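You operate a simulated robot arm through the tools that you are given. There is no shell and no other tool. Be economical: measure what you need, move in short steps, check, and stop when the job is done.

Carry out the task below with a simulated robot arm. There is one attempt and no reset: what you move stays moved.

TASK
Change the press to the dome block and cap the yellow rod.
Fine: stand the old block on the bench; one stroke of the press lever; the rod may stay in the press.

The check looks at the end state, three seconds after you hand in, the way a careful person would. Anything else that was tipped, shoved, dropped, spilled or broken makes it a failure. A push-on lid holds only when it is set on centred and level and pressed home; a screw cap is set on level and turned clockwise until tight.

THE ROBOT
A 6-joint arm with a two-finger parallel gripper, fixed in place. Base frame: the origin is at the foot of the arm, x ahead of it, y to its left, z up; the work surface is at about z = 0. Lengths are in mm, angles in degrees, forces in N, time in s.
With the tool pointing down near the work surface it reaches from about 140 to 580 mm from the base axis. Its first joint turns from -66.0 to 66.0 degrees. Payload 2.1 kg.
The TCP is the grasp point between the finger pads, 30 mm short of the fingertips. In the tool frame z runs along the fingers and y along their closing line. Largest opening 94 mm; finger width 28, thickness 10; the body of the gripper, 50 by 96 mm, starts 55 mm behind the TCP.
Orientation is that of the tool frame in the base frame, as a unit quaternion [x, y, z, w]. With the fingers straight down and closing along the base's y, the tool's x points along the base's -x, its y along +y and its z along -z.

THE INTERFACE
- The arm moves only by the tool play_rows. Its argument "targets" is a list of rows, each a list of 7 numbers: the shift along the base's x, y, z in units of 30 mm (1.0 is 30 mm), then the turn, a rotation vector about the base's x, y, z in units of 4 degrees (1.0 is 4 degrees), then the gripper command, from -1 (fully open) to 1 (shut), values between in proportion. In form: [[dx, dy, dz, wx, wy, wz, jaw], ...]. A call has 1 to 10 rows; each row shifts and turns the commanded pose from where the row before left it. A call with a number of a shift or a turn outside -1 to 1 is refused whole. Each row takes 0.2 s and may step no farther than 50 mm and 8.6 degrees from the row before; otherwise, or with a gripper value out of range, the whole call is refused. A pose out of reach is approached as far as the arm can. The call stops where the force on the tool passes 40 N (or 10 N more than at its start, if that is more) or the arm is blocked; 0.2 s more then pass. Each finger travels about 72 mm/s and halts on what it meets, pressing with about 25 N; the grip force reading is that of the motor and also rises with nothing between the fingers. The clock runs only during rows and for 0.2 s after the last one: add rows that do not move to give the fingers time. The reply holds the time, the measured pose of the TCP, the force on the tool along the base axes, the opening and the grip force, in the units named above and with some noise, with the torque about the TCP (base axes, N m) and any sound that the robot's microphone picked up, and new pictures: "show" is both (left out), scene, wrist or none.
- Cameras (640 x 400 px; columns grow to the right, rows downward): "scene" is fixed at [60, -365.6, 496]; the picture's right is [0.70, -0.71, 0.00], its down [-0.34, -0.33, -0.88] and it looks along [0.63, 0.62, -0.47] (base axes); focal length 214 px, centre (320, 200). "wrist" rides on the gripper at [76, 14, -102] in the tool frame; the picture's right is [-0.18, 0.98, 0.00], its down [-0.75, -0.14, -0.64] and it looks along [-0.63, -0.12, 0.77] (tool axes); focal length 243 px, centre (320, 200).
- point_at(camera, pixels): for up to 12 pixels [column, row] of the newest picture of that camera ("zoom" is the newest enlarged one), the place [x, y, z] in the base frame of the surface seen there, good to about 3 mm, but the place of the scene camera against the robot may be out by one fixed shift of up to 12 mm in any direction. It takes no simulated time.
- close_up(camera, box): a new picture of the part [left, top, right, bottom] of that camera's present view, enlarged. It takes no simulated time.
- close_job(): hands the job in; it is judged then, once.

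Keep the steps short. Do not move on a guess: measure, check each grasp and each placing, and mend mistakes. In all there are 80 turns and 200 pictures (those below and enlarged ones count). Leave the gripper open and the arm clear of the work at the hand-in unless told otherwise, and finish with a single line.

The tools are called after "Call:" by a JSON object that holds its "name" and its "arguments". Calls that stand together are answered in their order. play_rows: Moves the arm, as the interface text tells. Its arguments: {"type":"object","properties":{"targets":{"type":"array"},"show":{"type":"string","enum":["both","scene","wrist","none"]}},"required":["targets"]} The other tools are called the same way: point_at (camera, pixels) gives the place of the surface under pixels of a picture; close_up (camera, box) takes an enlarged picture of a part of a camera's view; close_job () hands the job in.

At the start:

```text
time_s: 0.0
tcp_pos: [232.2, -27.9, 471.5]
ee_rot: [0.0, 1.0, 0.0, 0.0]
force: [0.4, 0.2, 0.5]
ft_torque: [0.01, -0.02, 0.04]
grip_width: 94.1
grasp_force: 0.0
```

scene: 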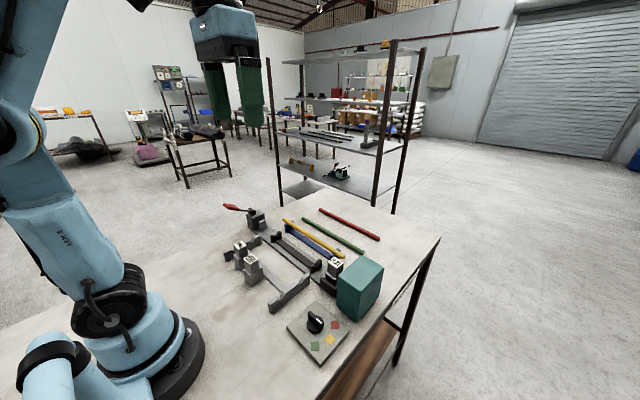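
wrist: 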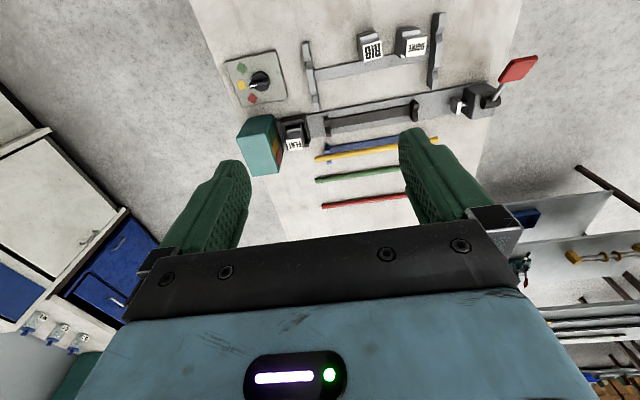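

I see a press with a lever, blocks labelled, a dial panel, and rods. First I'll enlarge the work area in both views.

Call:
{"name": "close_up", "arguments": {"camera": "scene", "box": [210, 190, 400, 370]}}

Call:
{"name": "close_up", "arguments": {"camera": "wrist", "box": [210, 0, 550, 215]}}

```text
2.22 times, centred on (305, 280) of scene
```

zoom: 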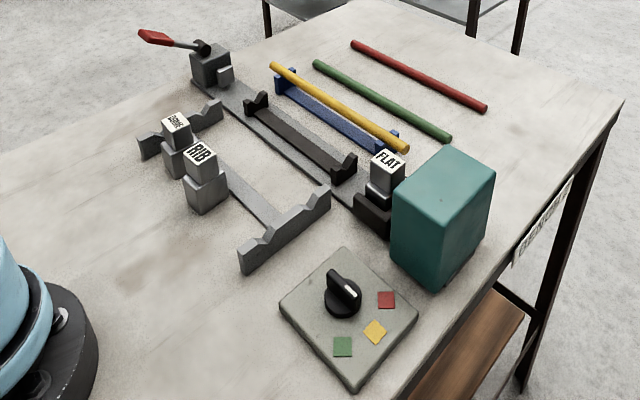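

```text
1.86 times, centred on (380, 108) of wrist
```

zoom: 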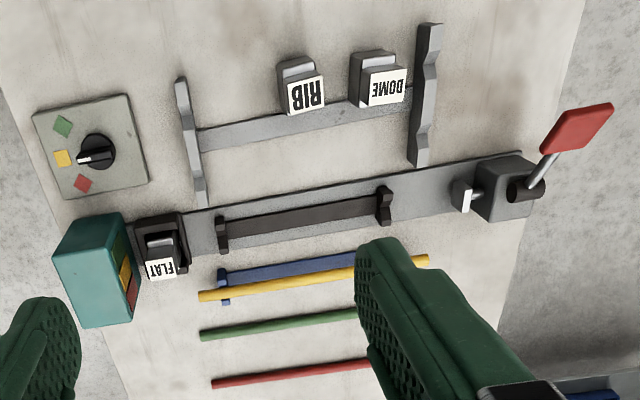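

I see the FLAT block seated at the near end of the press, DOME and RIB blocks on a rack, the yellow rod on a blue stand, plus a selector and a teal box. I'll measure key points from the wrist camera.

Call:
{"name": "point_at", "arguments": {"camera": "zoom", "pixels": [[160, 269], [160, 243], [305, 95], [298, 68], [388, 88], [374, 60], [205, 297], [427, 259], [222, 235], [385, 205], [462, 195], [577, 130]]}}

Call:
{"name": "point_at", "arguments": {"camera": "zoom", "pixels": [[97, 152], [63, 158], [63, 127], [82, 183], [92, 225], [125, 270], [133, 295], [545, 165], [505, 185], [300, 208], [300, 120], [195, 150]]}}

```text
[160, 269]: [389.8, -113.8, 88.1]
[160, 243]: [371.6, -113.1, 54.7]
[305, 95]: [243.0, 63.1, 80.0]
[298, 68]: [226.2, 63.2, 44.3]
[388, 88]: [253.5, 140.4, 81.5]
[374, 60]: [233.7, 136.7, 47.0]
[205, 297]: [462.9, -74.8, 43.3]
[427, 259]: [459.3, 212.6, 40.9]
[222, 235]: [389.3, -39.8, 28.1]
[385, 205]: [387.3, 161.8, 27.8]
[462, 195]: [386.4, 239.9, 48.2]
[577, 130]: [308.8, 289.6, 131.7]
```

```text
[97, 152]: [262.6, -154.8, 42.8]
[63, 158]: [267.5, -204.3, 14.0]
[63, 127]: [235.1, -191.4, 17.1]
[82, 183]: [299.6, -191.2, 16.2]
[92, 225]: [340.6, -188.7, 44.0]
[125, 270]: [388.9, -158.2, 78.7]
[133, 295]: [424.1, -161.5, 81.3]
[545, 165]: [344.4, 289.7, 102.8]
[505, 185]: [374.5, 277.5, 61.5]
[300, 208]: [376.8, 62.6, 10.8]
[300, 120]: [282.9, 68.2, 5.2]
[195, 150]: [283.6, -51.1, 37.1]
```

The press line runs along y at x≈388: die holder at y≈-113, cradle y -40…162, ram at y≈240. I'll turn the tool -90° about z (needed to close along x on rod and blocks) while moving over the cradle, to look at the teal box.

Call:
{"name": "play_rows", "arguments": {"targets": [[0.5, 0.1, -0.5, 0, 0, -1, -1], [0.5, 0.1, -0.5, 0, 0, -1, -1], [0.5, 0.1, -0.5, 0, 0, -1, -1], [0.5, 0.1, -0.5, 0, 0, -1, -1], [0.5, 0.1, -0.5, 0, 0, -1, -1], [0.5, 0.1, -0.5, 0, 0, -1, -1], [0.5, 0.1, -0.5, 0, 0, -1, -1], [0.5, 0.1, -0.5, 0, 0, -1, -1], [0.5, 0.1, -0.5, 0, 0, -1, -1], [0.5, 0.1, -0.5, 0, 0, -1, -1]], "show": "none"}}

Call:
{"name": "play_rows", "arguments": {"targets": [[0, 0, -0.2, 0, 0, -1, -1], [0, 0, -0.2, 0, 0, -1, -1], [0, 0, -0.2, 0, 0, -1, -1], [0, 0, -0.2, 0, 0, -1, -1], [0, 0, -0.2, 0, 0, -1, -1], [0, 0, -0.2, 0, 0, -1, -1], [0, 0, -0.2, 0, 0, -1, -1], [0, 0, -0.2, 0, 0, -1, -1], [0, 0, -0.2, 0, 0, -1, -1], [0, 0, -0.2, 0, 0, -1, -1]], "show": "none"}}

Call:
{"name": "play_rows", "arguments": {"targets": [[0, 0, 0, 0, 0, -1, -1], [0, 0, 0, 0, 0, -1, -1], [0, 0, 0, 0, 0, -0.5, -1], [0, 0, 0, 0, 0, 0, -1]], "show": "both"}}

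```text
time_s: 2.2
tcp_pos: [383.2, 1.3, 321.3]
ee_rot: [0.343, 0.939, 0.0, 0.0]
force: [-0.3, -0.1, 0.1]
ft_torque: [0.0, 0.0, -0.02]
grip_width: 93.9
grasp_force: 0.0
```

```text
time_s: 4.4
tcp_pos: [381.2, 3.4, 260.5]
ee_rot: [0.644, 0.765, 0.0, 0.0]
force: [-0.3, 0.4, 0.5]
ft_torque: [-0.02, 0.01, -0.01]
grip_width: 94.0
grasp_force: 0.0
```

```text
time_s: 5.4
tcp_pos: [381.2, 1.5, 260.6]
ee_rot: [0.707, 0.707, 0.001, 0.0]
force: [0.6, 0.6, -0.2]
ft_torque: [-0.01, 0.01, -0.01]
grip_width: 93.8
grasp_force: 0.0
```

scene: 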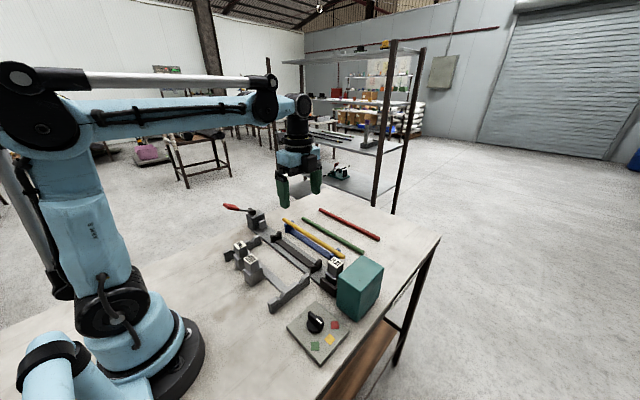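
wrist: 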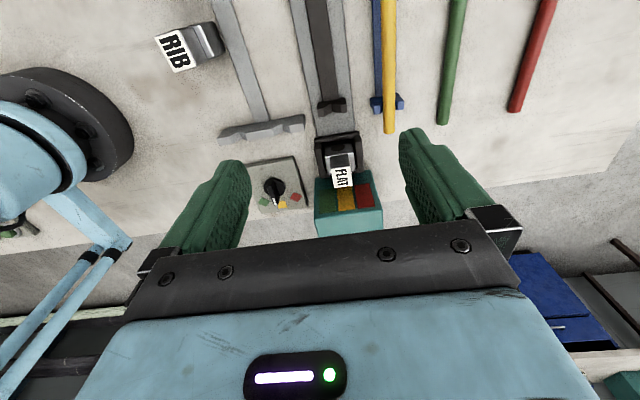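

Tool is turned. Now I enlarge the die/teal box/selector area.

Call:
{"name": "close_up", "arguments": {"camera": "wrist", "box": [230, 100, 400, 240]}}

Call:
{"name": "close_up", "arguments": {"camera": "scene", "box": [280, 240, 400, 365]}}

Call:
{"name": "close_up", "arguments": {"camera": "scene", "box": [210, 190, 310, 290]}}

```text
2.86 times, centred on (315, 170) of wrist
```

zoom: 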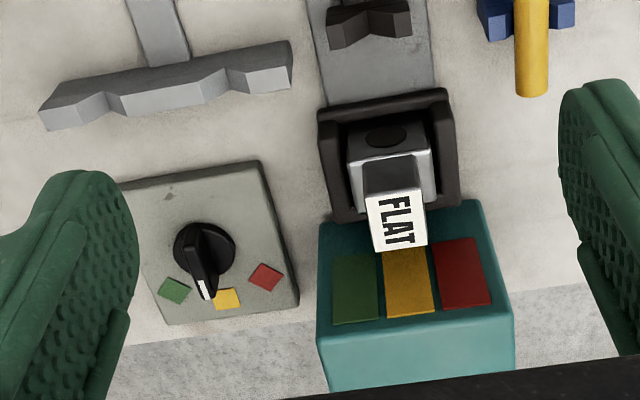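

```text
3.20 times, centred on (340, 302) of scene
```

zoom: 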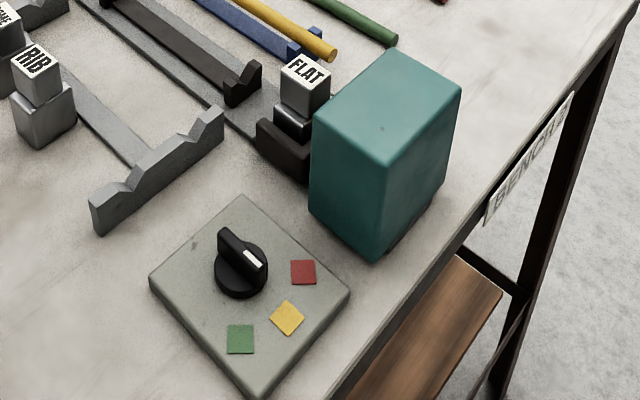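

```text
4.00 times, centred on (260, 240) of scene
```

zoom: 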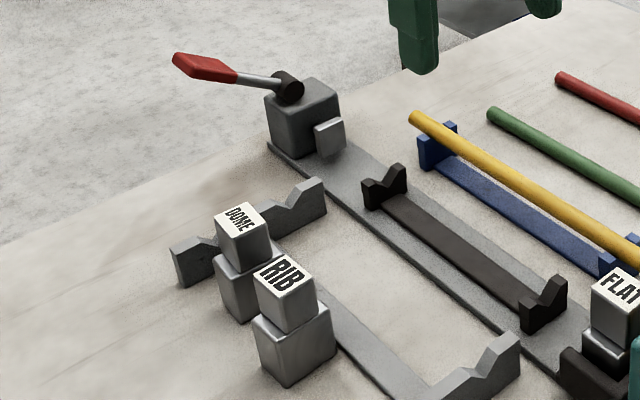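

The block's lower cube has a cavity facing the ram (+y), and the top part with the label is a handle. I'll measure the selector's pointer and colour marks, and the FLAT block and holder, from this wrist view.

Call:
{"name": "close_up", "arguments": {"camera": "wrist", "box": [230, 100, 400, 240]}}

Call:
{"name": "point_at", "arguments": {"camera": "zoom", "pixels": [[205, 290], [205, 235], [188, 235], [173, 290], [226, 298], [265, 277], [398, 218], [370, 195], [418, 190], [373, 160], [412, 160], [386, 135]]}}

Call:
{"name": "point_at", "arguments": {"camera": "zoom", "pixels": [[352, 160], [432, 155], [350, 185], [434, 182], [331, 150], [448, 135], [320, 110], [446, 92], [385, 50], [533, 60], [533, 90], [403, 214]]}}

```text
2.86 times, centred on (315, 170) of wrist
```

zoom: 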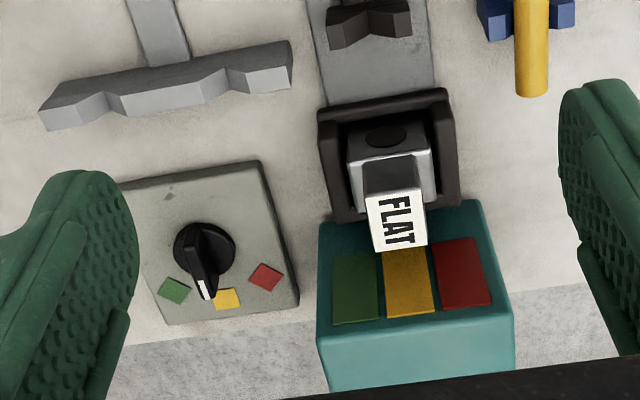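

```text
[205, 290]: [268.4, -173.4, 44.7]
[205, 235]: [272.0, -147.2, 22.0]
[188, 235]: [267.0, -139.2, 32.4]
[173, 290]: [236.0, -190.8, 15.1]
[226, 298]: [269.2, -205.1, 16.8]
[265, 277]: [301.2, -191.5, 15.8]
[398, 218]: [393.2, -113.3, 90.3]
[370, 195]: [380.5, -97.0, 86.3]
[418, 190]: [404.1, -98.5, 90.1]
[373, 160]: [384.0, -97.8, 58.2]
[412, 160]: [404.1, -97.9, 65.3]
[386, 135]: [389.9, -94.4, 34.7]
```

```text
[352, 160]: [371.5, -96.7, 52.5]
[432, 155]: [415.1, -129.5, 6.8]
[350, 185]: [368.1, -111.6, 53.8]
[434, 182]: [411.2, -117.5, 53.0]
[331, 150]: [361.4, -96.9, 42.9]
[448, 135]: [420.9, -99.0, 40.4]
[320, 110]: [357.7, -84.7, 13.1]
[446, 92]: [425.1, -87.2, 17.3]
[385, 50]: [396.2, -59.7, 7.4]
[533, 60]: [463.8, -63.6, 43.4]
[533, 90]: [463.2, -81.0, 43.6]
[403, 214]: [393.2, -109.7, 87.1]
```

The pointer's mark (268,-173) aims at yellow (269,-205), so the selector is already on yellow and stays. Now I move to look at DOME and RIB from their +y side.

Call:
{"name": "play_rows", "arguments": {"targets": [[-0.44, 0.75, 0, 0, 0, 0, -1], [-0.44, 0.75, 0, 0, 0, 0, -1], [-0.44, 0.75, 0, 0, 0, 0, -1], [-0.44, 0.75, 0, 0, 0, 0, -1], [-0.44, 0.75, 0, 0, 0, 0, -1], [-0.44, 0.75, 0, 0, 0, 0, -1], [-0.44, 0.75, 0, 0, 0, 0, -1], [-0.44, 0.75, 0, 0, 0, 0, -1], [-0.44, 0.75, 0, 0, 0, 0, -1], [0, 0, 0, 0, 0, 0, -1]], "show": "wrist"}}

Call:
{"name": "close_up", "arguments": {"camera": "wrist", "box": [240, 60, 420, 200]}}

```text
time_s: 7.6
tcp_pos: [261.8, 204.7, 259.8]
ee_rot: [0.707, 0.707, 0.0, 0.0]
force: [-0.6, 1.1, -0.5]
ft_torque: [0.01, 0.04, -0.01]
grip_width: 93.9
grasp_force: 0.0
```

wrist: 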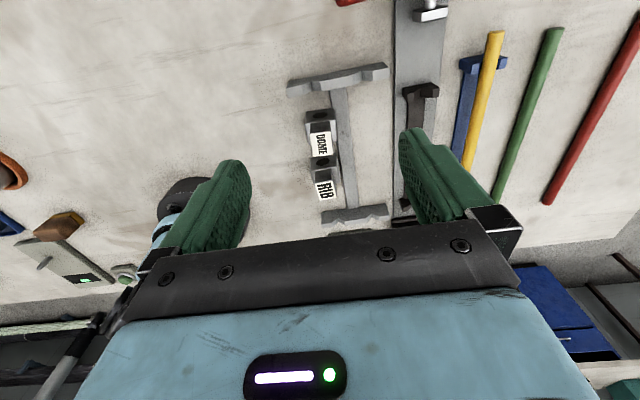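

```text
2.86 times, centred on (330, 130) of wrist
```

zoom: 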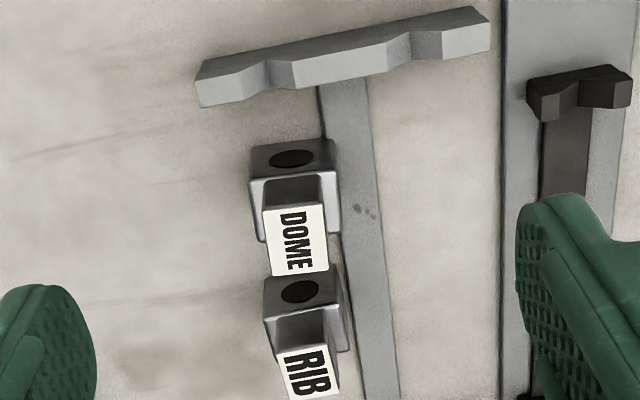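

DOME's cavity also faces +y. I measure DOME's label and base corners for centre and yaw.

Call:
{"name": "point_at", "arguments": {"camera": "zoom", "pixels": [[268, 214], [321, 208], [275, 273], [326, 268], [296, 240], [252, 182], [335, 175], [262, 236], [337, 230], [293, 158], [302, 290], [345, 350]]}}

Call:
{"name": "close_up", "arguments": {"camera": "scene", "box": [220, 225, 280, 290]}}

```text
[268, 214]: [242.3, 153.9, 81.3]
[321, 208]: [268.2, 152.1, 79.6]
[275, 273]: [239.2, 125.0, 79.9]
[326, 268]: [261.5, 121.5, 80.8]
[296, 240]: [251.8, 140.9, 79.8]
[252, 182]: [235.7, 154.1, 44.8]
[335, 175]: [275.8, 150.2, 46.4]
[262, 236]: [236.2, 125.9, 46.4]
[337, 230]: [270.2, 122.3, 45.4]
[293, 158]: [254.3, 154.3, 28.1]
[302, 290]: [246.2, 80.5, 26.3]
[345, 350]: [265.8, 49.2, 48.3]
```

```text
6.15 times, centred on (250, 258) of scene
```

zoom: 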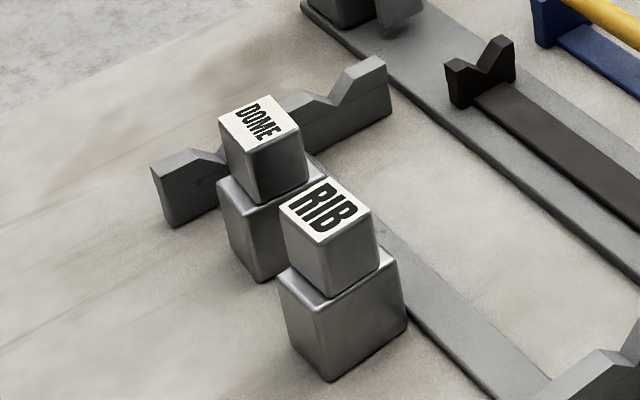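

DOME: centre ≈(252.5,138.5), top 80.5, yaw ≈-6.5°. FLAT must come out first. I move above FLAT at (392,-112), staying high, and part-close the fingers to ~54 mm.

Call:
{"name": "play_rows", "arguments": {"targets": [[0.435, -1, 0, 0, 0, 0, -1], [0.435, -1, 0, 0, 0, 0, -1], [0.435, -1, 0, 0, 0, 0, -1], [0.435, -1, 0, 0, 0, 0, -1], [0.435, -1, 0, 0, 0, 0, -0.5], [0.435, -1, -0.4, 0, 0, 0, -0.15], [0.435, -1, -0.5, 0, 0, 0, -0.15], [0.435, -1, -0.5, 0, 0, 0, -0.15], [0.435, -1, -0.5, 0, 0, 0, -0.15], [0.435, -1, -0.5, 0, 0, 0, -0.15]], "show": "none"}}

Call:
{"name": "play_rows", "arguments": {"targets": [[0, -0.56, -0.3, 0, 0, 0, -0.15], [0, 0, 0, 0, 0, 0, -0.15], [0, 0, 0, 0, 0, 0, -0.15]], "show": "both"}}

Call:
{"name": "close_up", "arguments": {"camera": "wrist", "box": [220, 80, 420, 240]}}

```text
time_s: 9.8
tcp_pos: [395.5, -96.9, 186.6]
ee_rot: [0.708, 0.707, 0.0, -0.001]
force: [-0.5, 0.0, -0.6]
ft_torque: [-0.03, 0.03, -0.01]
grip_width: 54.1
grasp_force: 0.0
```

```text
time_s: 10.6
tcp_pos: [394.5, -113.2, 178.3]
ee_rot: [0.707, 0.708, -0.001, -0.001]
force: [-0.4, -0.8, -0.1]
ft_torque: [-0.01, -0.01, 0.0]
grip_width: 54.3
grasp_force: 0.0
```

scene: 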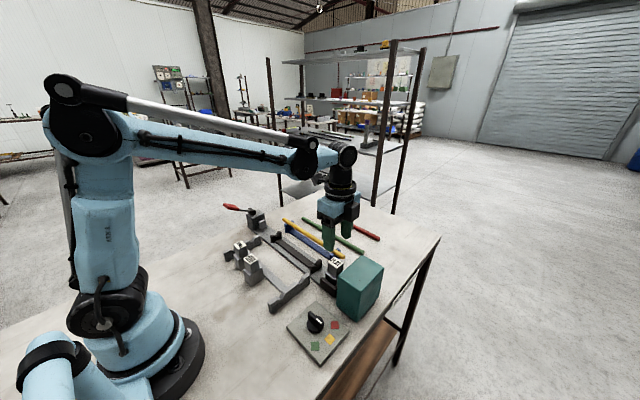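
wrist: 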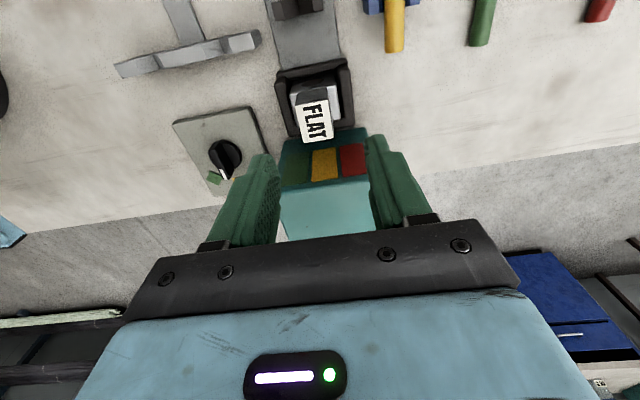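

```text
2.50 times, centred on (320, 160) of wrist
```

zoom: 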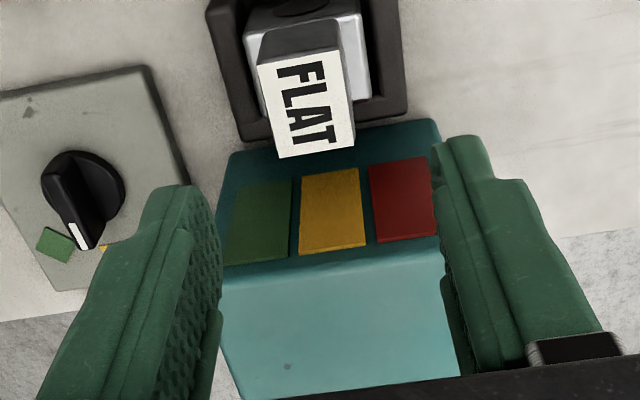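

The yellow panel is the brightest. I measure FLAT's label and the box top before descending.

Call:
{"name": "point_at", "arguments": {"camera": "zoom", "pixels": [[262, 68], [340, 53], [279, 152], [351, 147], [305, 105], [300, 30], [252, 40], [362, 60], [230, 165], [330, 235], [435, 130], [330, 330]]}}

```text
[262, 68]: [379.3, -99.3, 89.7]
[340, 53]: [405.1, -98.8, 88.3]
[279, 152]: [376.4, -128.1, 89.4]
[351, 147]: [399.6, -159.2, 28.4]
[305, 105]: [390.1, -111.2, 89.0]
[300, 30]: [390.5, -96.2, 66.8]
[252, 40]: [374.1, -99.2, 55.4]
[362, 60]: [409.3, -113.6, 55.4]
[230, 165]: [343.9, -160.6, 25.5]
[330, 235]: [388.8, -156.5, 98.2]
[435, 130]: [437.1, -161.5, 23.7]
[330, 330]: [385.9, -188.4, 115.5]
```

FLAT centre ≈(391,-113.5), top 89, base top 55; box top 115, so the body clears. Descend to z≈88 with fingers beside the handle.

Call:
{"name": "play_rows", "arguments": {"targets": [[-0.12, 0, -0.6, 0, 0, 0, -0.15], [0, 0, -0.6, 0, 0, 0, -0.15], [0, 0, -0.6, 0, 0, 0, -0.15], [0, 0, -0.6, 0, 0, 0, -0.15], [0, 0, -0.6, 0, 0, 0, -0.15], [0, 0, 0, 0, 0, 0, -0.15]], "show": "wrist"}}

Call:
{"name": "close_up", "arguments": {"camera": "wrist", "box": [220, 80, 420, 240]}}

```text
time_s: 12.0
tcp_pos: [391.1, -111.9, 88.7]
ee_rot: [0.707, 0.707, 0.0, 0.0]
force: [0.1, -0.1, -0.7]
ft_torque: [-0.05, -0.01, -0.01]
grip_width: 53.9
grasp_force: 0.2
```

wrist: 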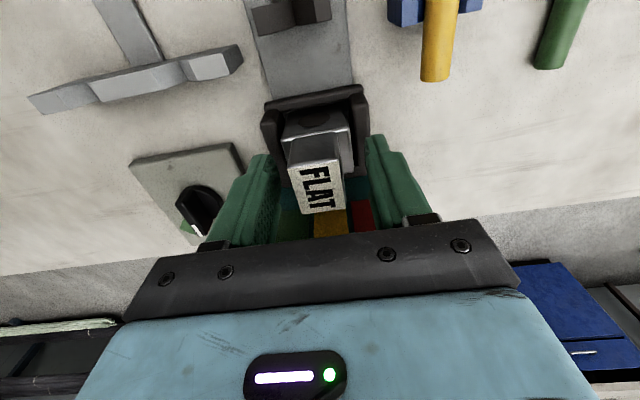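

```text
2.50 times, centred on (320, 160) of wrist
```

zoom: 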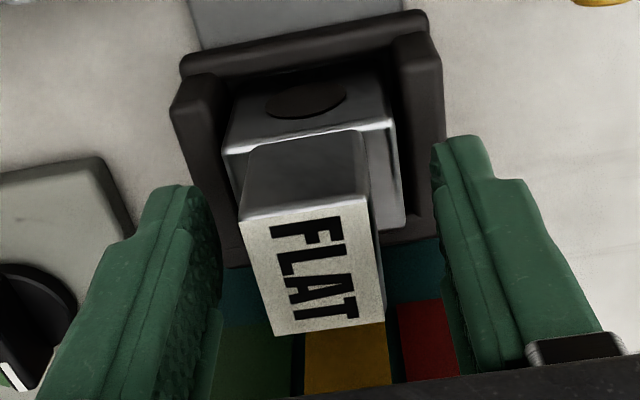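

Call:
{"name": "point_at", "arguments": {"camera": "zoom", "pixels": [[243, 225], [368, 200], [277, 330], [383, 312], [312, 262], [222, 150], [393, 122], [185, 75], [430, 40], [170, 110], [440, 70], [305, 100]]}}

```text
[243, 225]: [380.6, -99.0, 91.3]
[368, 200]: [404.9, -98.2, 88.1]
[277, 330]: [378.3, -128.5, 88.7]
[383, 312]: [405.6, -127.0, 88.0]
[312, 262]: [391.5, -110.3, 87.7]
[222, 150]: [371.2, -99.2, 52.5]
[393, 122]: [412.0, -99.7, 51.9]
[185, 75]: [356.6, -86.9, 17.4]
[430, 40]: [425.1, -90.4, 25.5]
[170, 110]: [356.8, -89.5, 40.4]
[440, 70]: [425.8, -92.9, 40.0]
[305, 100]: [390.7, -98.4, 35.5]
```

Handle centre x≈392, TCP x≈391: centred. Close the fingers.

Call:
{"name": "play_rows", "arguments": {"targets": [[0.03, 0, 0, 0, 0, 0, 0.3], [0, 0, 0, 0, 0, 0, 0.6], [0, 0, 0, 0, 0, 0, 1], [0, 0, 0, 0, 0, 0, 1], [0, 0, 0, 0, 0, 0, 1]], "show": "none"}}

Call:
{"name": "play_rows", "arguments": {"targets": [[0, 0, 0.2, 0, 0, 0, 1], [0, 0, 0.3, 0, 0, 0, 1], [0, 0, 0.5, 0, 0, 0, 1], [0, 0, 0.7, 0, 0, 0, 1], [0, 0, 0.7, 0, 0, 0, 1], [0, 0, 0, 0, 0, 0, 1]], "show": "wrist"}}

Call:
{"name": "close_up", "arguments": {"camera": "wrist", "box": [220, 40, 420, 240]}}

```text
time_s: 13.2
tcp_pos: [391.3, -112.1, 89.1]
ee_rot: [0.707, 0.707, -0.001, 0.0]
force: [-1.4, 0.2, -0.5]
ft_torque: [-0.01, 0.0, 0.0]
grip_width: 32.4
grasp_force: 25.0
```

```text
time_s: 14.6
tcp_pos: [390.4, -112.1, 162.5]
ee_rot: [0.707, 0.708, 0.0, 0.0]
force: [0.7, 0.5, -2.7]
ft_torque: [0.04, -0.01, 0.02]
grip_width: 32.3
grasp_force: 24.8
```

wrist: 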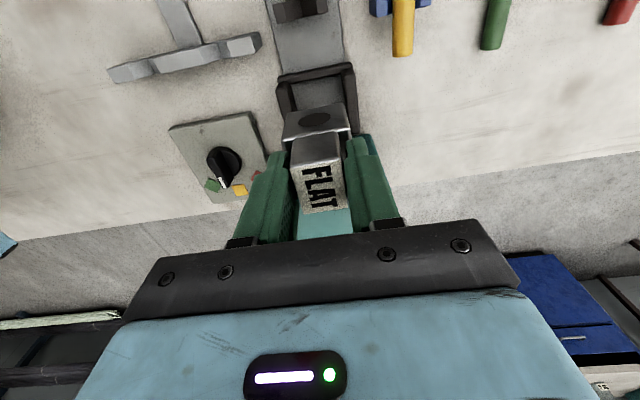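

```text
2.00 times, centred on (320, 140) of wrist
```

zoom: 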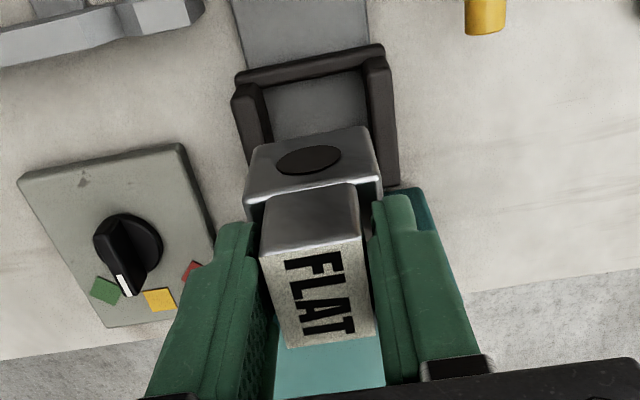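

FLAT is out, held at 32 mm. I carry it to a clear bench spot at about (235,-2), between RIB and the grey rack's end plate.

Call:
{"name": "play_rows", "arguments": {"targets": [[-0.5, 0.36, 0.1, 0, 0, 0, 1], [-0.52, 0.37, 0, 0, 0, 0, 1], [-0.52, 0.37, 0, 0, 0, 0, 1], [-0.52, 0.37, 0, 0, 0, 0, 1], [-0.52, 0.37, 0, 0, 0, 0, 1], [-0.52, 0.37, 0, 0, 0, 0, 1], [-0.52, 0.37, 0, 0, 0, 0, 1], [-0.52, 0.37, 0, 0, 0, 0, 1], [-0.52, 0.37, 0, 0, 0, 0, 1], [-0.52, 0.37, 0, 0, 0, 0, 1]], "show": "both"}}

Call:
{"name": "close_up", "arguments": {"camera": "scene", "box": [200, 200, 340, 320]}}

```text
time_s: 16.8
tcp_pos: [235.1, -2.4, 163.4]
ee_rot: [0.707, 0.708, -0.001, 0.001]
force: [-0.1, -0.3, -3.0]
ft_torque: [0.0, -0.01, 0.01]
grip_width: 32.1
grasp_force: 25.0
```

scene: 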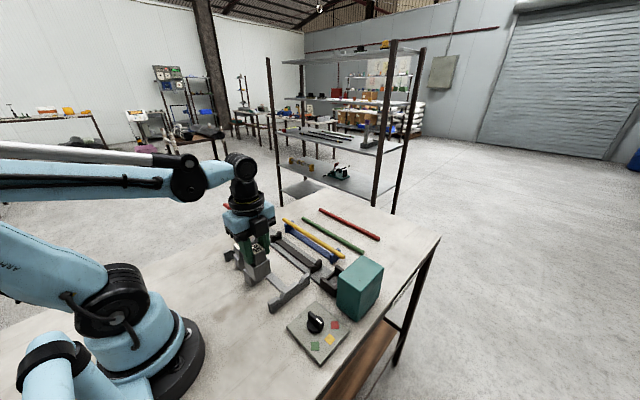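
wrist: 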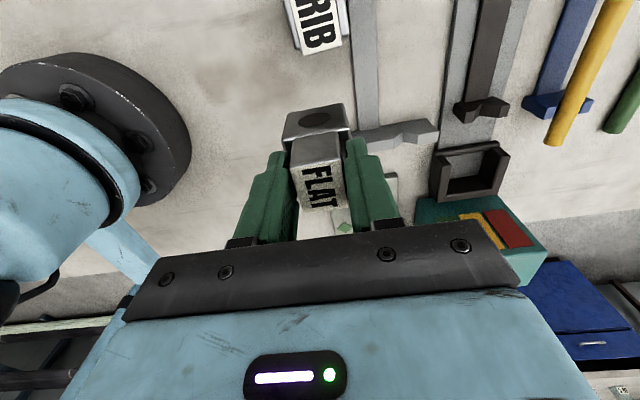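

```text
3.33 times, centred on (270, 260) of scene
```

zoom: 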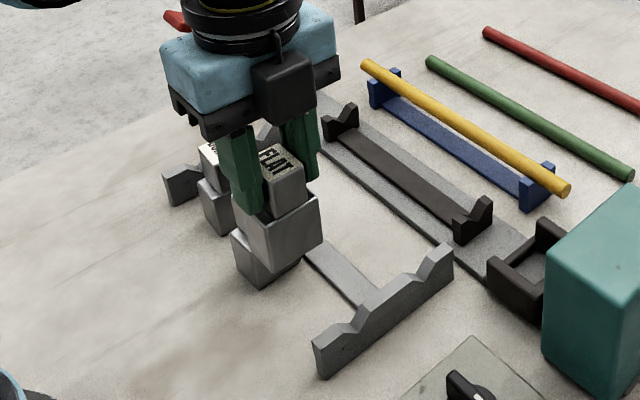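

Clear below. Lower to just above the bench, then gently down.

Call:
{"name": "play_rows", "arguments": {"targets": [[0, 0, -0.8, 0, 0, 0, 1], [0, 0, -0.8, 0, 0, 0, 1], [0, 0, -0.6, 0, 0, 0, 1], [0, 0, -0.3, 0, 0, 0, 1], [0, 0, -0.1, 0, 0, 0, 1], [0, 0, -0.05, 0, 0, 0, 1], [0, 0, -0.04, 0, 0, 0, 1]], "show": "wrist"}}

Call:
{"name": "close_up", "arguments": {"camera": "scene", "box": [210, 220, 300, 310]}}

```text
time_s: 18.4
tcp_pos: [236.1, -2.3, 85.1]
ee_rot: [0.707, 0.707, 0.0, 0.0]
force: [-0.1, -0.8, -3.0]
ft_torque: [0.01, -0.01, 0.0]
grip_width: 32.2
grasp_force: 25.3
```

wrist: 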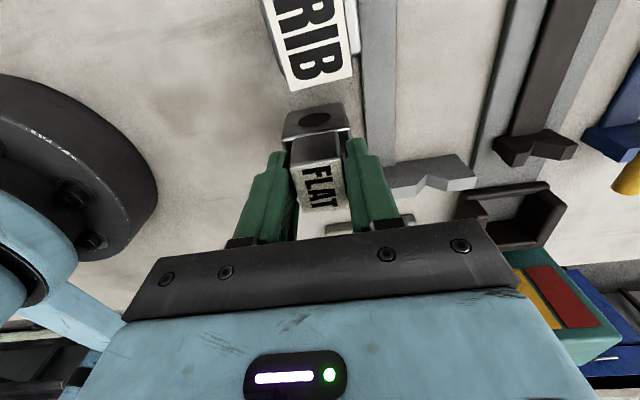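

```text
4.44 times, centred on (255, 265) of scene
```

zoom: 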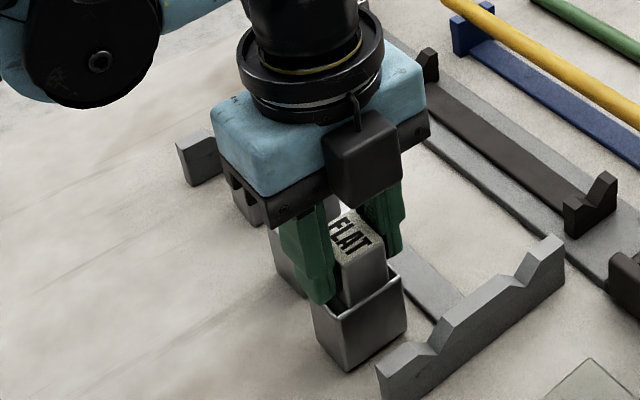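

Still carrying its weight, a few mm up. Lower in 1 mm steps until contact shows.

Call:
{"name": "play_rows", "arguments": {"targets": [[0, 0, -0.04, 0, 0, 0, 1], [0, 0, -0.04, 0, 0, 0, 1], [0, 0, -0.03, 0, 0, 0, 1], [0, 0, 0, 0, 0, 0, 1]], "show": "none"}}

```text
time_s: 19.4
tcp_pos: [235.4, -1.4, 81.4]
ee_rot: [0.707, 0.707, 0.0, -0.001]
force: [-6.3, -1.9, 19.2]
ft_torque: [-0.06, 0.04, -0.04]
grip_width: 32.2
grasp_force: 25.0
```

Contact (19 N). Open the fingers and lift away.

Call:
{"name": "play_rows", "arguments": {"targets": [[0, 0, 0.01, 0, 0, 0, 0.2], [0, 0, 0, 0, 0, 0, -0.15], [0, 0, 0, 0, 0, 0, -0.15], [0, 0, 0.4, 0, 0, 0, -0.15], [0, 0, 0.9, 0, 0, 0, -0.15], [0, 0, 0.9, 0, 0, 0, -0.15], [0, 0, 0.9, 0, 0, 0, -0.15], [0, 0, 0.5, 0, 0, 0, -0.15]], "show": "wrist"}}

```text
time_s: 21.2
tcp_pos: [237.8, -3.0, 188.6]
ee_rot: [0.707, 0.707, -0.001, 0.0]
force: [0.5, 0.6, -0.6]
ft_torque: [0.03, 0.0, -0.02]
grip_width: 54.3
grasp_force: 0.0
```

wrist: 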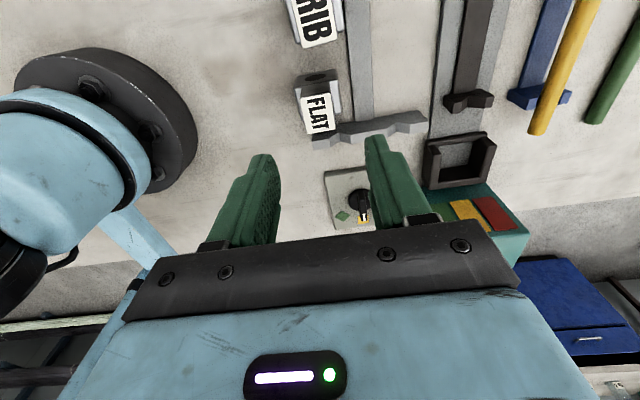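

FLAT stands upright. Move over DOME with a -6.5° yaw.

Call:
{"name": "play_rows", "arguments": {"targets": [[0.1, 0.9, 0, 0, 0, -0.4, -0.15], [0.1, 0.95, 0, 0, 0, -0.4, -0.15], [0.1, 0.95, 0, 0, 0, -0.4, -0.15], [0.1, 0.95, 0, 0, 0, -0.4, -0.15], [0.1, 0.95, 0, 0, 0, 0, -0.15], [0, 0, -0.8, 0, 0, 0, -0.15], [0, 0, -0.8, 0, 0, 0, -0.15], [0, 0, 0, 0, 0, 0, -0.15]], "show": "wrist"}}

Call:
{"name": "close_up", "arguments": {"camera": "wrist", "box": [220, 60, 420, 240]}}

```text
time_s: 23.0
tcp_pos: [250.3, 139.7, 139.2]
ee_rot: [0.746, 0.666, -0.001, -0.001]
force: [-0.6, 0.2, 0.8]
ft_torque: [0.0, -0.02, 0.0]
grip_width: 54.2
grasp_force: 0.1
```

wrist: 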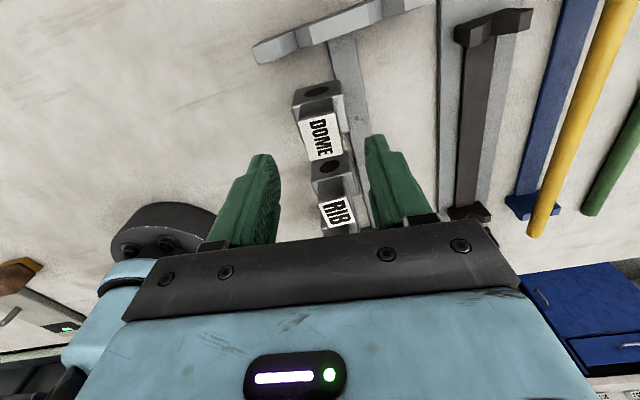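

```text
2.22 times, centred on (320, 150) of wrist
```

zoom: 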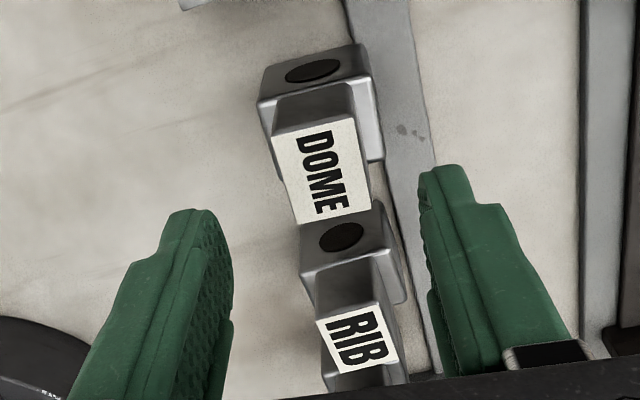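

Call:
{"name": "point_at", "arguments": {"camera": "zoom", "pixels": [[275, 138], [351, 120], [296, 222], [368, 209], [320, 170], [262, 100], [367, 76], [345, 115], [275, 125], [350, 83], [383, 155], [313, 70]]}}

```text
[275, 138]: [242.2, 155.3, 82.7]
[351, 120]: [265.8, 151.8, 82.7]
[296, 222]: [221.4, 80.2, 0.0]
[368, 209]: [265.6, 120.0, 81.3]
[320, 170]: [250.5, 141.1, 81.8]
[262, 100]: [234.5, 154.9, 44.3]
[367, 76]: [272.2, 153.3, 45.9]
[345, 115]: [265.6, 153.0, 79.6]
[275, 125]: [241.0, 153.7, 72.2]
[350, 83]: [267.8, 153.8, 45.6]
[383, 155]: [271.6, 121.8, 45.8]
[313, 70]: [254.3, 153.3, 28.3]
```

Averaged yaw of DOME is about -3° and centre ≈(253.5,138.5). I turn back 3.4°, shift +3 mm x and descend to z≈81.

Call:
{"name": "play_rows", "arguments": {"targets": [[0.1, 0, 0, 0, 0, 0.85, -0.15], [0, 0, -0.7, 0, 0, 0, -0.15], [0, 0, -0.7, 0, 0, 0, -0.15], [0, 0, -0.54, 0, 0, 0, -0.15], [0, 0, 0, 0, 0, 0, -0.15]], "show": "wrist"}}

Call:
{"name": "close_up", "arguments": {"camera": "wrist", "box": [220, 80, 420, 240]}}

```text
time_s: 24.2
tcp_pos: [254.6, 138.4, 83.6]
ee_rot: [0.725, 0.688, -0.001, 0.0]
force: [0.2, -0.1, -0.4]
ft_torque: [-0.02, 0.0, 0.0]
grip_width: 54.2
grasp_force: 0.1
```

wrist: 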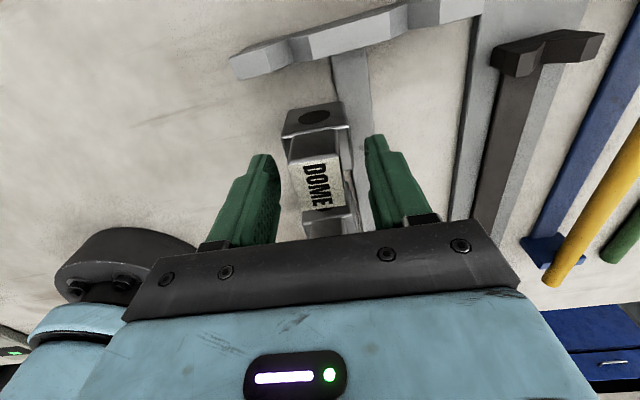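

```text
2.50 times, centred on (320, 160) of wrist
```

zoom: 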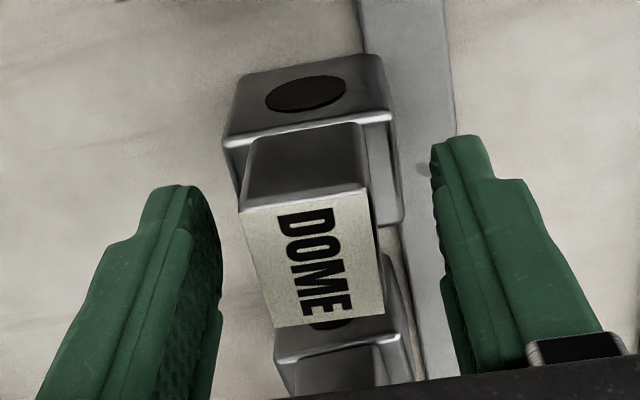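

DOME sits in the view nearly the same as FLAT did at its grasp: aligned. Down 2.5 mm and close.

Call:
{"name": "play_rows", "arguments": {"targets": [[0, 0, -0.08, 0, 0, 0, -0.15], [0, 0, 0, 0, 0, 0, 0.3], [0, 0, 0, 0, 0, 0, 0.6], [0, 0, 0, 0, 0, 0, 1], [0, 0, 0, 0, 0, 0, 1], [0, 0, 0, 0, 0, 0, 1]], "show": "none"}}

Call:
{"name": "play_rows", "arguments": {"targets": [[0, 0, 0.3, 0, 0, 0, 1], [0, 0, 0.7, 0, 0, 0, 1], [0, 0, 0.8, 0, 0, 0.75, 1], [0, 0, 0.8, 0, 0, 0, 1], [0, 0, 0.5, 0, 0, 0, 1], [0, 0, 0, 0, 0, 0, 1]], "show": "wrist"}}

Call:
{"name": "close_up", "arguments": {"camera": "wrist", "box": [220, 80, 420, 240]}}

```text
time_s: 25.6
tcp_pos: [253.2, 139.1, 80.3]
ee_rot: [0.725, 0.689, 0.001, 0.0]
force: [-0.6, 0.0, 0.1]
ft_torque: [0.01, 0.02, -0.03]
grip_width: 32.1
grasp_force: 24.9
```

```text
time_s: 27.0
tcp_pos: [254.6, 140.3, 172.5]
ee_rot: [0.707, 0.707, 0.0, 0.0]
force: [0.7, -0.6, -3.0]
ft_torque: [0.02, -0.01, -0.03]
grip_width: 32.2
grasp_force: 25.1
```

wrist: 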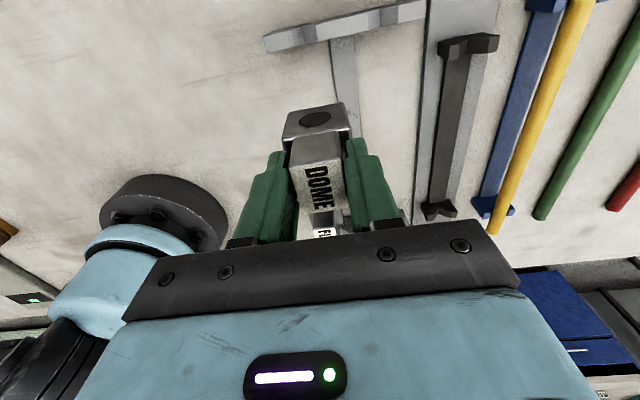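

```text
2.50 times, centred on (320, 160) of wrist
```

zoom: 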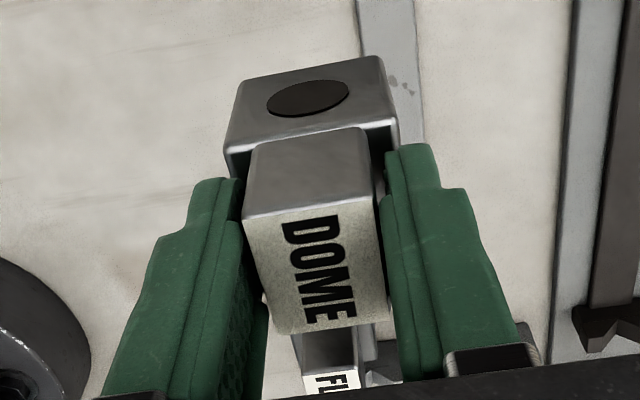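

DOME is held in the same relative pose as FLAT was (cavity centre at the same pixel). Carry it over the holder at FLAT's old grasp pose (391.3,-112.1).

Call:
{"name": "play_rows", "arguments": {"targets": [[0.507, -0.935, 0, 0, 0, 0, 1], [0.507, -0.935, 0, 0, 0, 0, 1], [0.507, -0.935, 0, 0, 0, 0, 1], [0.507, -0.935, 0, 0, 0, 0, 1], [0.507, -0.935, 0, 0, 0, 0, 1], [0.507, -0.935, 0, 0, 0, 0, 1], [0.507, -0.935, 0, 0, 0, 0, 1], [0.507, -0.935, 0, 0, 0, 0, 1], [0.507, -0.935, 0, 0, 0, 0, 1], [0, 0, 0, 0, 0, 0, 1]], "show": "wrist"}}

Call:
{"name": "close_up", "arguments": {"camera": "wrist", "box": [220, 40, 420, 240]}}

```text
time_s: 29.2
tcp_pos: [389.1, -112.3, 171.1]
ee_rot: [0.707, 0.707, 0.0, 0.0]
force: [1.0, 0.2, -2.3]
ft_torque: [0.03, 0.0, -0.01]
grip_width: 32.3
grasp_force: 25.0
```

wrist: 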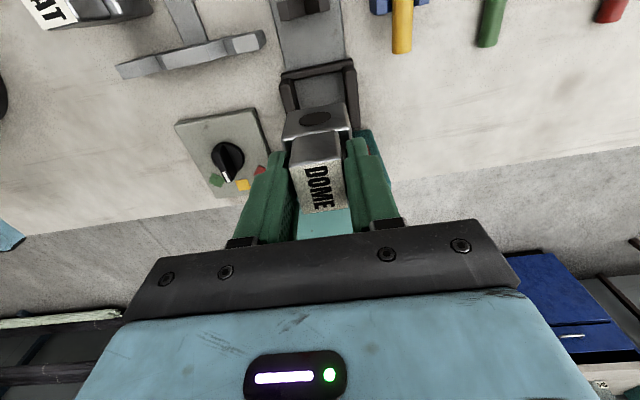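

```text
2.00 times, centred on (320, 140) of wrist
```

zoom: 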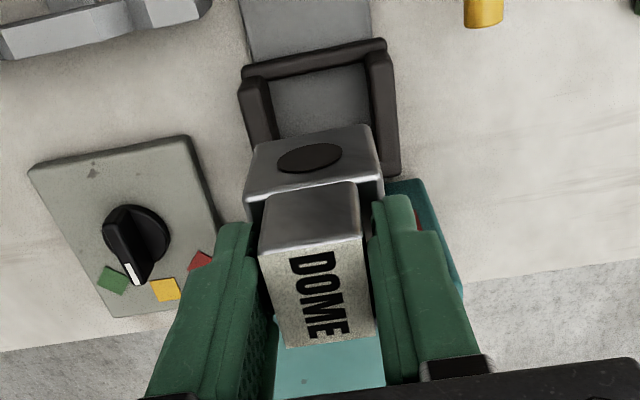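

By dead reckoning I'm within 0.7 mm of FLAT's grasp pose. Correct that and lower into the holder, slowing near the walls.

Call:
{"name": "play_rows", "arguments": {"targets": [[0.017, 0.025, -0.5, 0, 0, 0, 1], [0, 0, -0.5, 0, 0, 0, 1], [0, 0, -0.4, 0, 0, 0, 1], [0, 0, 0, 0, 0, 0, 1]], "show": "wrist"}}

Call:
{"name": "close_up", "arguments": {"camera": "wrist", "box": [220, 40, 420, 240]}}

Call:
{"name": "close_up", "arguments": {"camera": "scene", "box": [295, 220, 385, 310]}}

```text
time_s: 30.2
tcp_pos: [390.8, -111.8, 130.7]
ee_rot: [0.706, 0.708, 0.001, 0.0]
force: [0.5, -0.1, -2.5]
ft_torque: [0.0, 0.0, -0.01]
grip_width: 32.2
grasp_force: 24.8
```

wrist: 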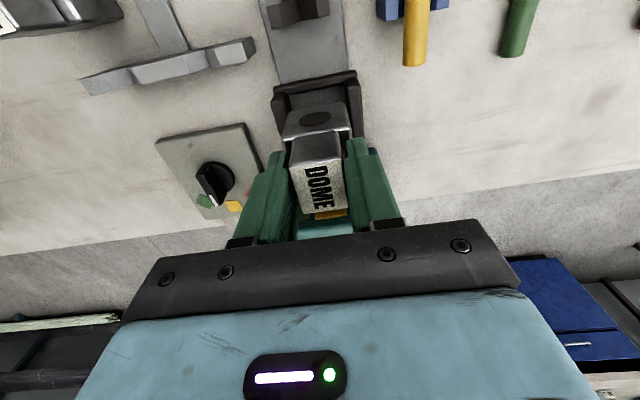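

```text
2.00 times, centred on (320, 140) of wrist
```

zoom: 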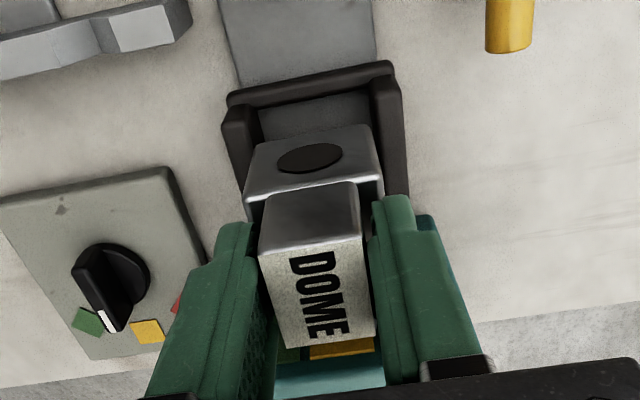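

```text
4.44 times, centred on (340, 265) of scene
```

zoom: 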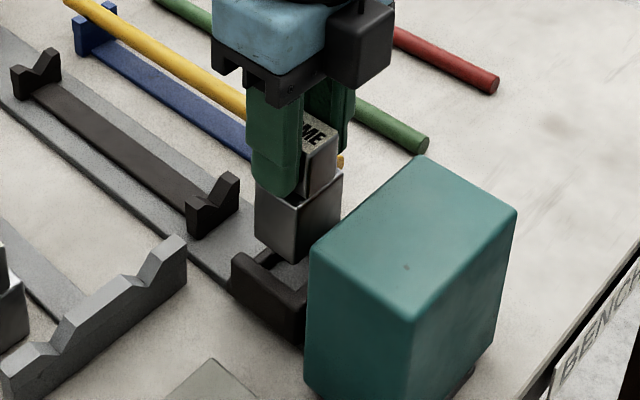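

Well lined up. Continue down in small steps.

Call:
{"name": "play_rows", "arguments": {"targets": [[0, 0, -0.3, 0, 0, 0, 1], [0, 0, -0.3, 0, 0, 0, 1], [0, 0, -0.3, 0, 0, 0, 1], [0, 0, -0.2, 0, 0, 0, 1], [0, 0, -0.15, 0, 0, 0, 1], [0, 0, -0.1, 0, 0, 0, 1]], "show": "wrist"}}

Call:
{"name": "close_up", "arguments": {"camera": "wrist", "box": [220, 80, 420, 240]}}

```text
time_s: 31.6
tcp_pos: [391.3, -113.3, 90.5]
ee_rot: [0.707, 0.707, 0.0, -0.001]
force: [-0.1, -0.5, -2.7]
ft_torque: [-0.01, -0.01, -0.01]
grip_width: 32.1
grasp_force: 25.1
```

wrist: 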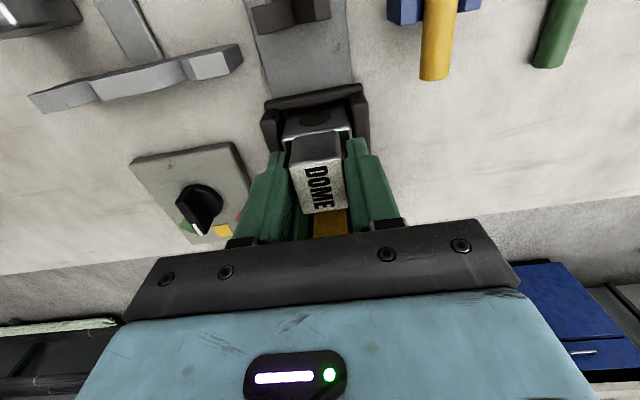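

```text
2.50 times, centred on (320, 160) of wrist
```

zoom: 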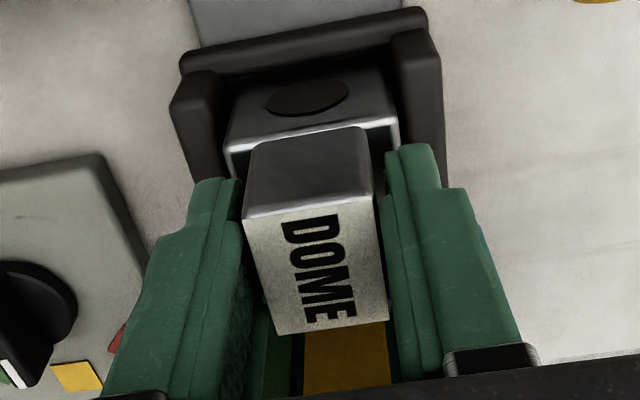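

It is in the holder, no contact yet. Down by small steps to the floor.

Call:
{"name": "play_rows", "arguments": {"targets": [[0, 0, -0.04, 0, 0, 0, 1], [0, 0, -0.04, 0, 0, 0, 1], [0, 0, -0.03, 0, 0, 0, 1], [0, 0, 0, 0, 0, 0, 1]], "show": "none"}}

```text
time_s: 32.6
tcp_pos: [390.9, -112.1, 87.0]
ee_rot: [0.707, 0.708, -0.001, 0.0]
force: [-6.3, 1.5, 19.1]
ft_torque: [0.04, 0.04, 0.03]
grip_width: 32.4
grasp_force: 24.7
```

Contact at z≈87, the expected seat. Open, lift, and look.

Call:
{"name": "play_rows", "arguments": {"targets": [[0, 0, 0.01, 0, 0, 0, 0.2], [0, 0, 0, 0, 0, 0, -0.15], [0, 0, 0, 0, 0, 0, -0.15], [0, 0, 0.4, 0, 0, 0, -0.15], [0, 0, 0.9, 0, 0, 0, -0.15], [0, 0, 0.9, 0, 0, 0, -0.15], [0, 0.3, 0.9, 0, 0, 0, -0.15], [0, 0.3, 0, 0, 0, 0, -0.15]], "show": "wrist"}}

Call:
{"name": "close_up", "arguments": {"camera": "wrist", "box": [240, 60, 400, 200]}}

```text
time_s: 34.4
tcp_pos: [392.3, -94.7, 181.3]
ee_rot: [0.707, 0.707, 0.0, 0.0]
force: [-0.6, -1.7, -0.1]
ft_torque: [0.0, 0.03, 0.01]
grip_width: 53.9
grasp_force: 0.1
```

wrist: 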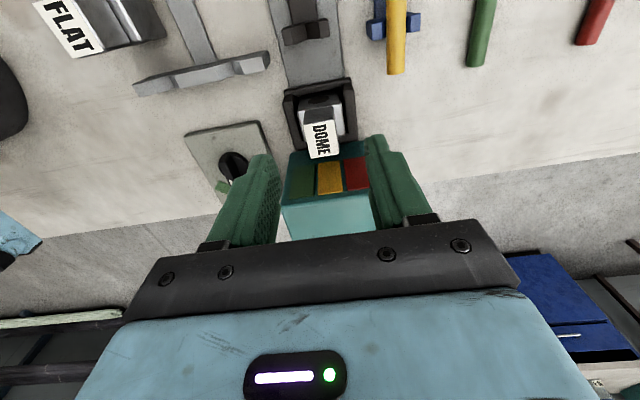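

```text
2.86 times, centred on (320, 130) of wrist
```

zoom: 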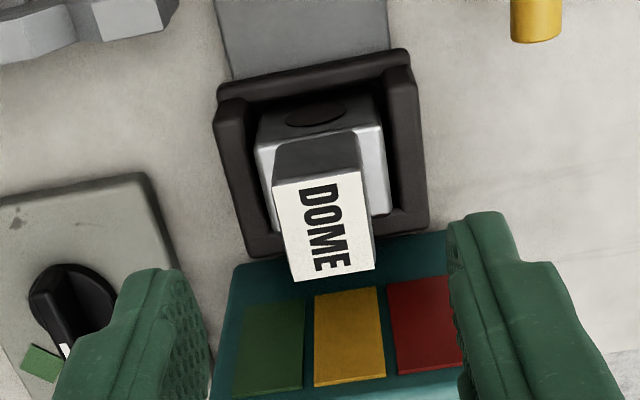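

DOME is seated square in the holder. Next the yellow rod: I move high over it to see both ends.

Call:
{"name": "play_rows", "arguments": {"targets": [[0.2, 0.8, 0.3, 0, 0, 0, -0.15], [0.2, 0.9, 0.3, 0, 0, 0, -0.15], [0.2, 0.9, 0.3, 0, 0, 0, -0.15], [0.2, 0.9, 0.3, 0, 0, 0, -0.15], [0.2, 0.9, 0.3, 0, 0, 0, -0.15], [0.2, 0.9, 0.3, 0, 0, 0, -0.15], [0.2, 0.9, 0.3, 0, 0, 0, -0.15], [0.2, 0.9, 0.3, 0, 0, 0, -0.15], [0.2, 0.9, 0.3, 0, 0, 0, -0.15], [0, 0, 0, 0, 0, 0, -0.15]], "show": "wrist"}}

Call:
{"name": "close_up", "arguments": {"camera": "wrist", "box": [240, 0, 440, 240]}}

```text
time_s: 36.6
tcp_pos: [447.3, 143.9, 260.8]
ee_rot: [0.707, 0.707, 0.0, -0.001]
force: [-0.2, 1.1, 0.3]
ft_torque: [0.02, 0.0, 0.02]
grip_width: 54.0
grasp_force: 0.1
```

wrist: 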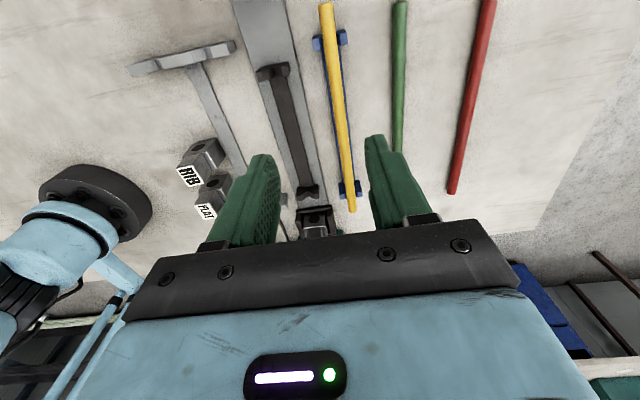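

```text
1.67 times, centred on (340, 120) of wrist
```

zoom: 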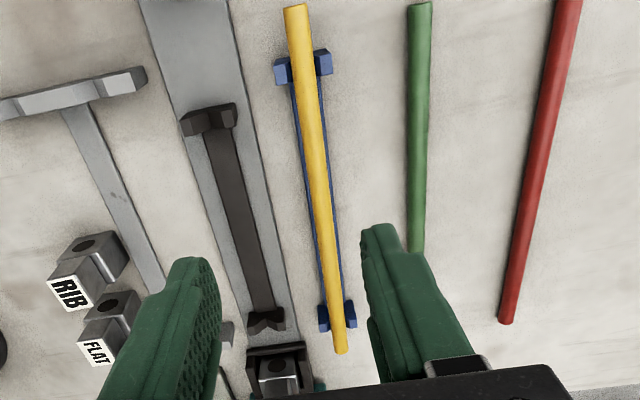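

Call:
{"name": "point_at", "arguments": {"camera": "zoom", "pixels": [[295, 8], [341, 351], [312, 100], [329, 250], [297, 130], [338, 320], [322, 62], [418, 100], [222, 120], [190, 125], [239, 190], [265, 318]]}}

Call:
{"name": "point_at", "arguments": {"camera": "zoom", "pixels": [[208, 120], [208, 108], [230, 108], [182, 118], [252, 325], [280, 320], [335, 175], [318, 175], [283, 62], [325, 52], [308, 60], [350, 310]]}}

```text
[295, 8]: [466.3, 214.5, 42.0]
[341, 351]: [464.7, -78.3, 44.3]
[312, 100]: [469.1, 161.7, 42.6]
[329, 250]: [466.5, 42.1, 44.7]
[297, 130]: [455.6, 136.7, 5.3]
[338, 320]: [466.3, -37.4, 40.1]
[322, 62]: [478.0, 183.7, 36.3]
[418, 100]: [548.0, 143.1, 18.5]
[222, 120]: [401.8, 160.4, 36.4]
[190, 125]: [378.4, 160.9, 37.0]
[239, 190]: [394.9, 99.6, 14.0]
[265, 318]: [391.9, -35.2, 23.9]
```

```text
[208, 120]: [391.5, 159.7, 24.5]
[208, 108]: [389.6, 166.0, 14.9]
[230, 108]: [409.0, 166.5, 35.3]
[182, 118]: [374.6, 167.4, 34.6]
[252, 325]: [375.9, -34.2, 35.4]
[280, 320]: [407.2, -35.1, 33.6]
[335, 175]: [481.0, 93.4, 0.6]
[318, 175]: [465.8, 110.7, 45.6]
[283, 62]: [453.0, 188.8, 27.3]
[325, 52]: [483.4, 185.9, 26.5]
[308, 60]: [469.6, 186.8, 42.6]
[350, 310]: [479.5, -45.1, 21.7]
```

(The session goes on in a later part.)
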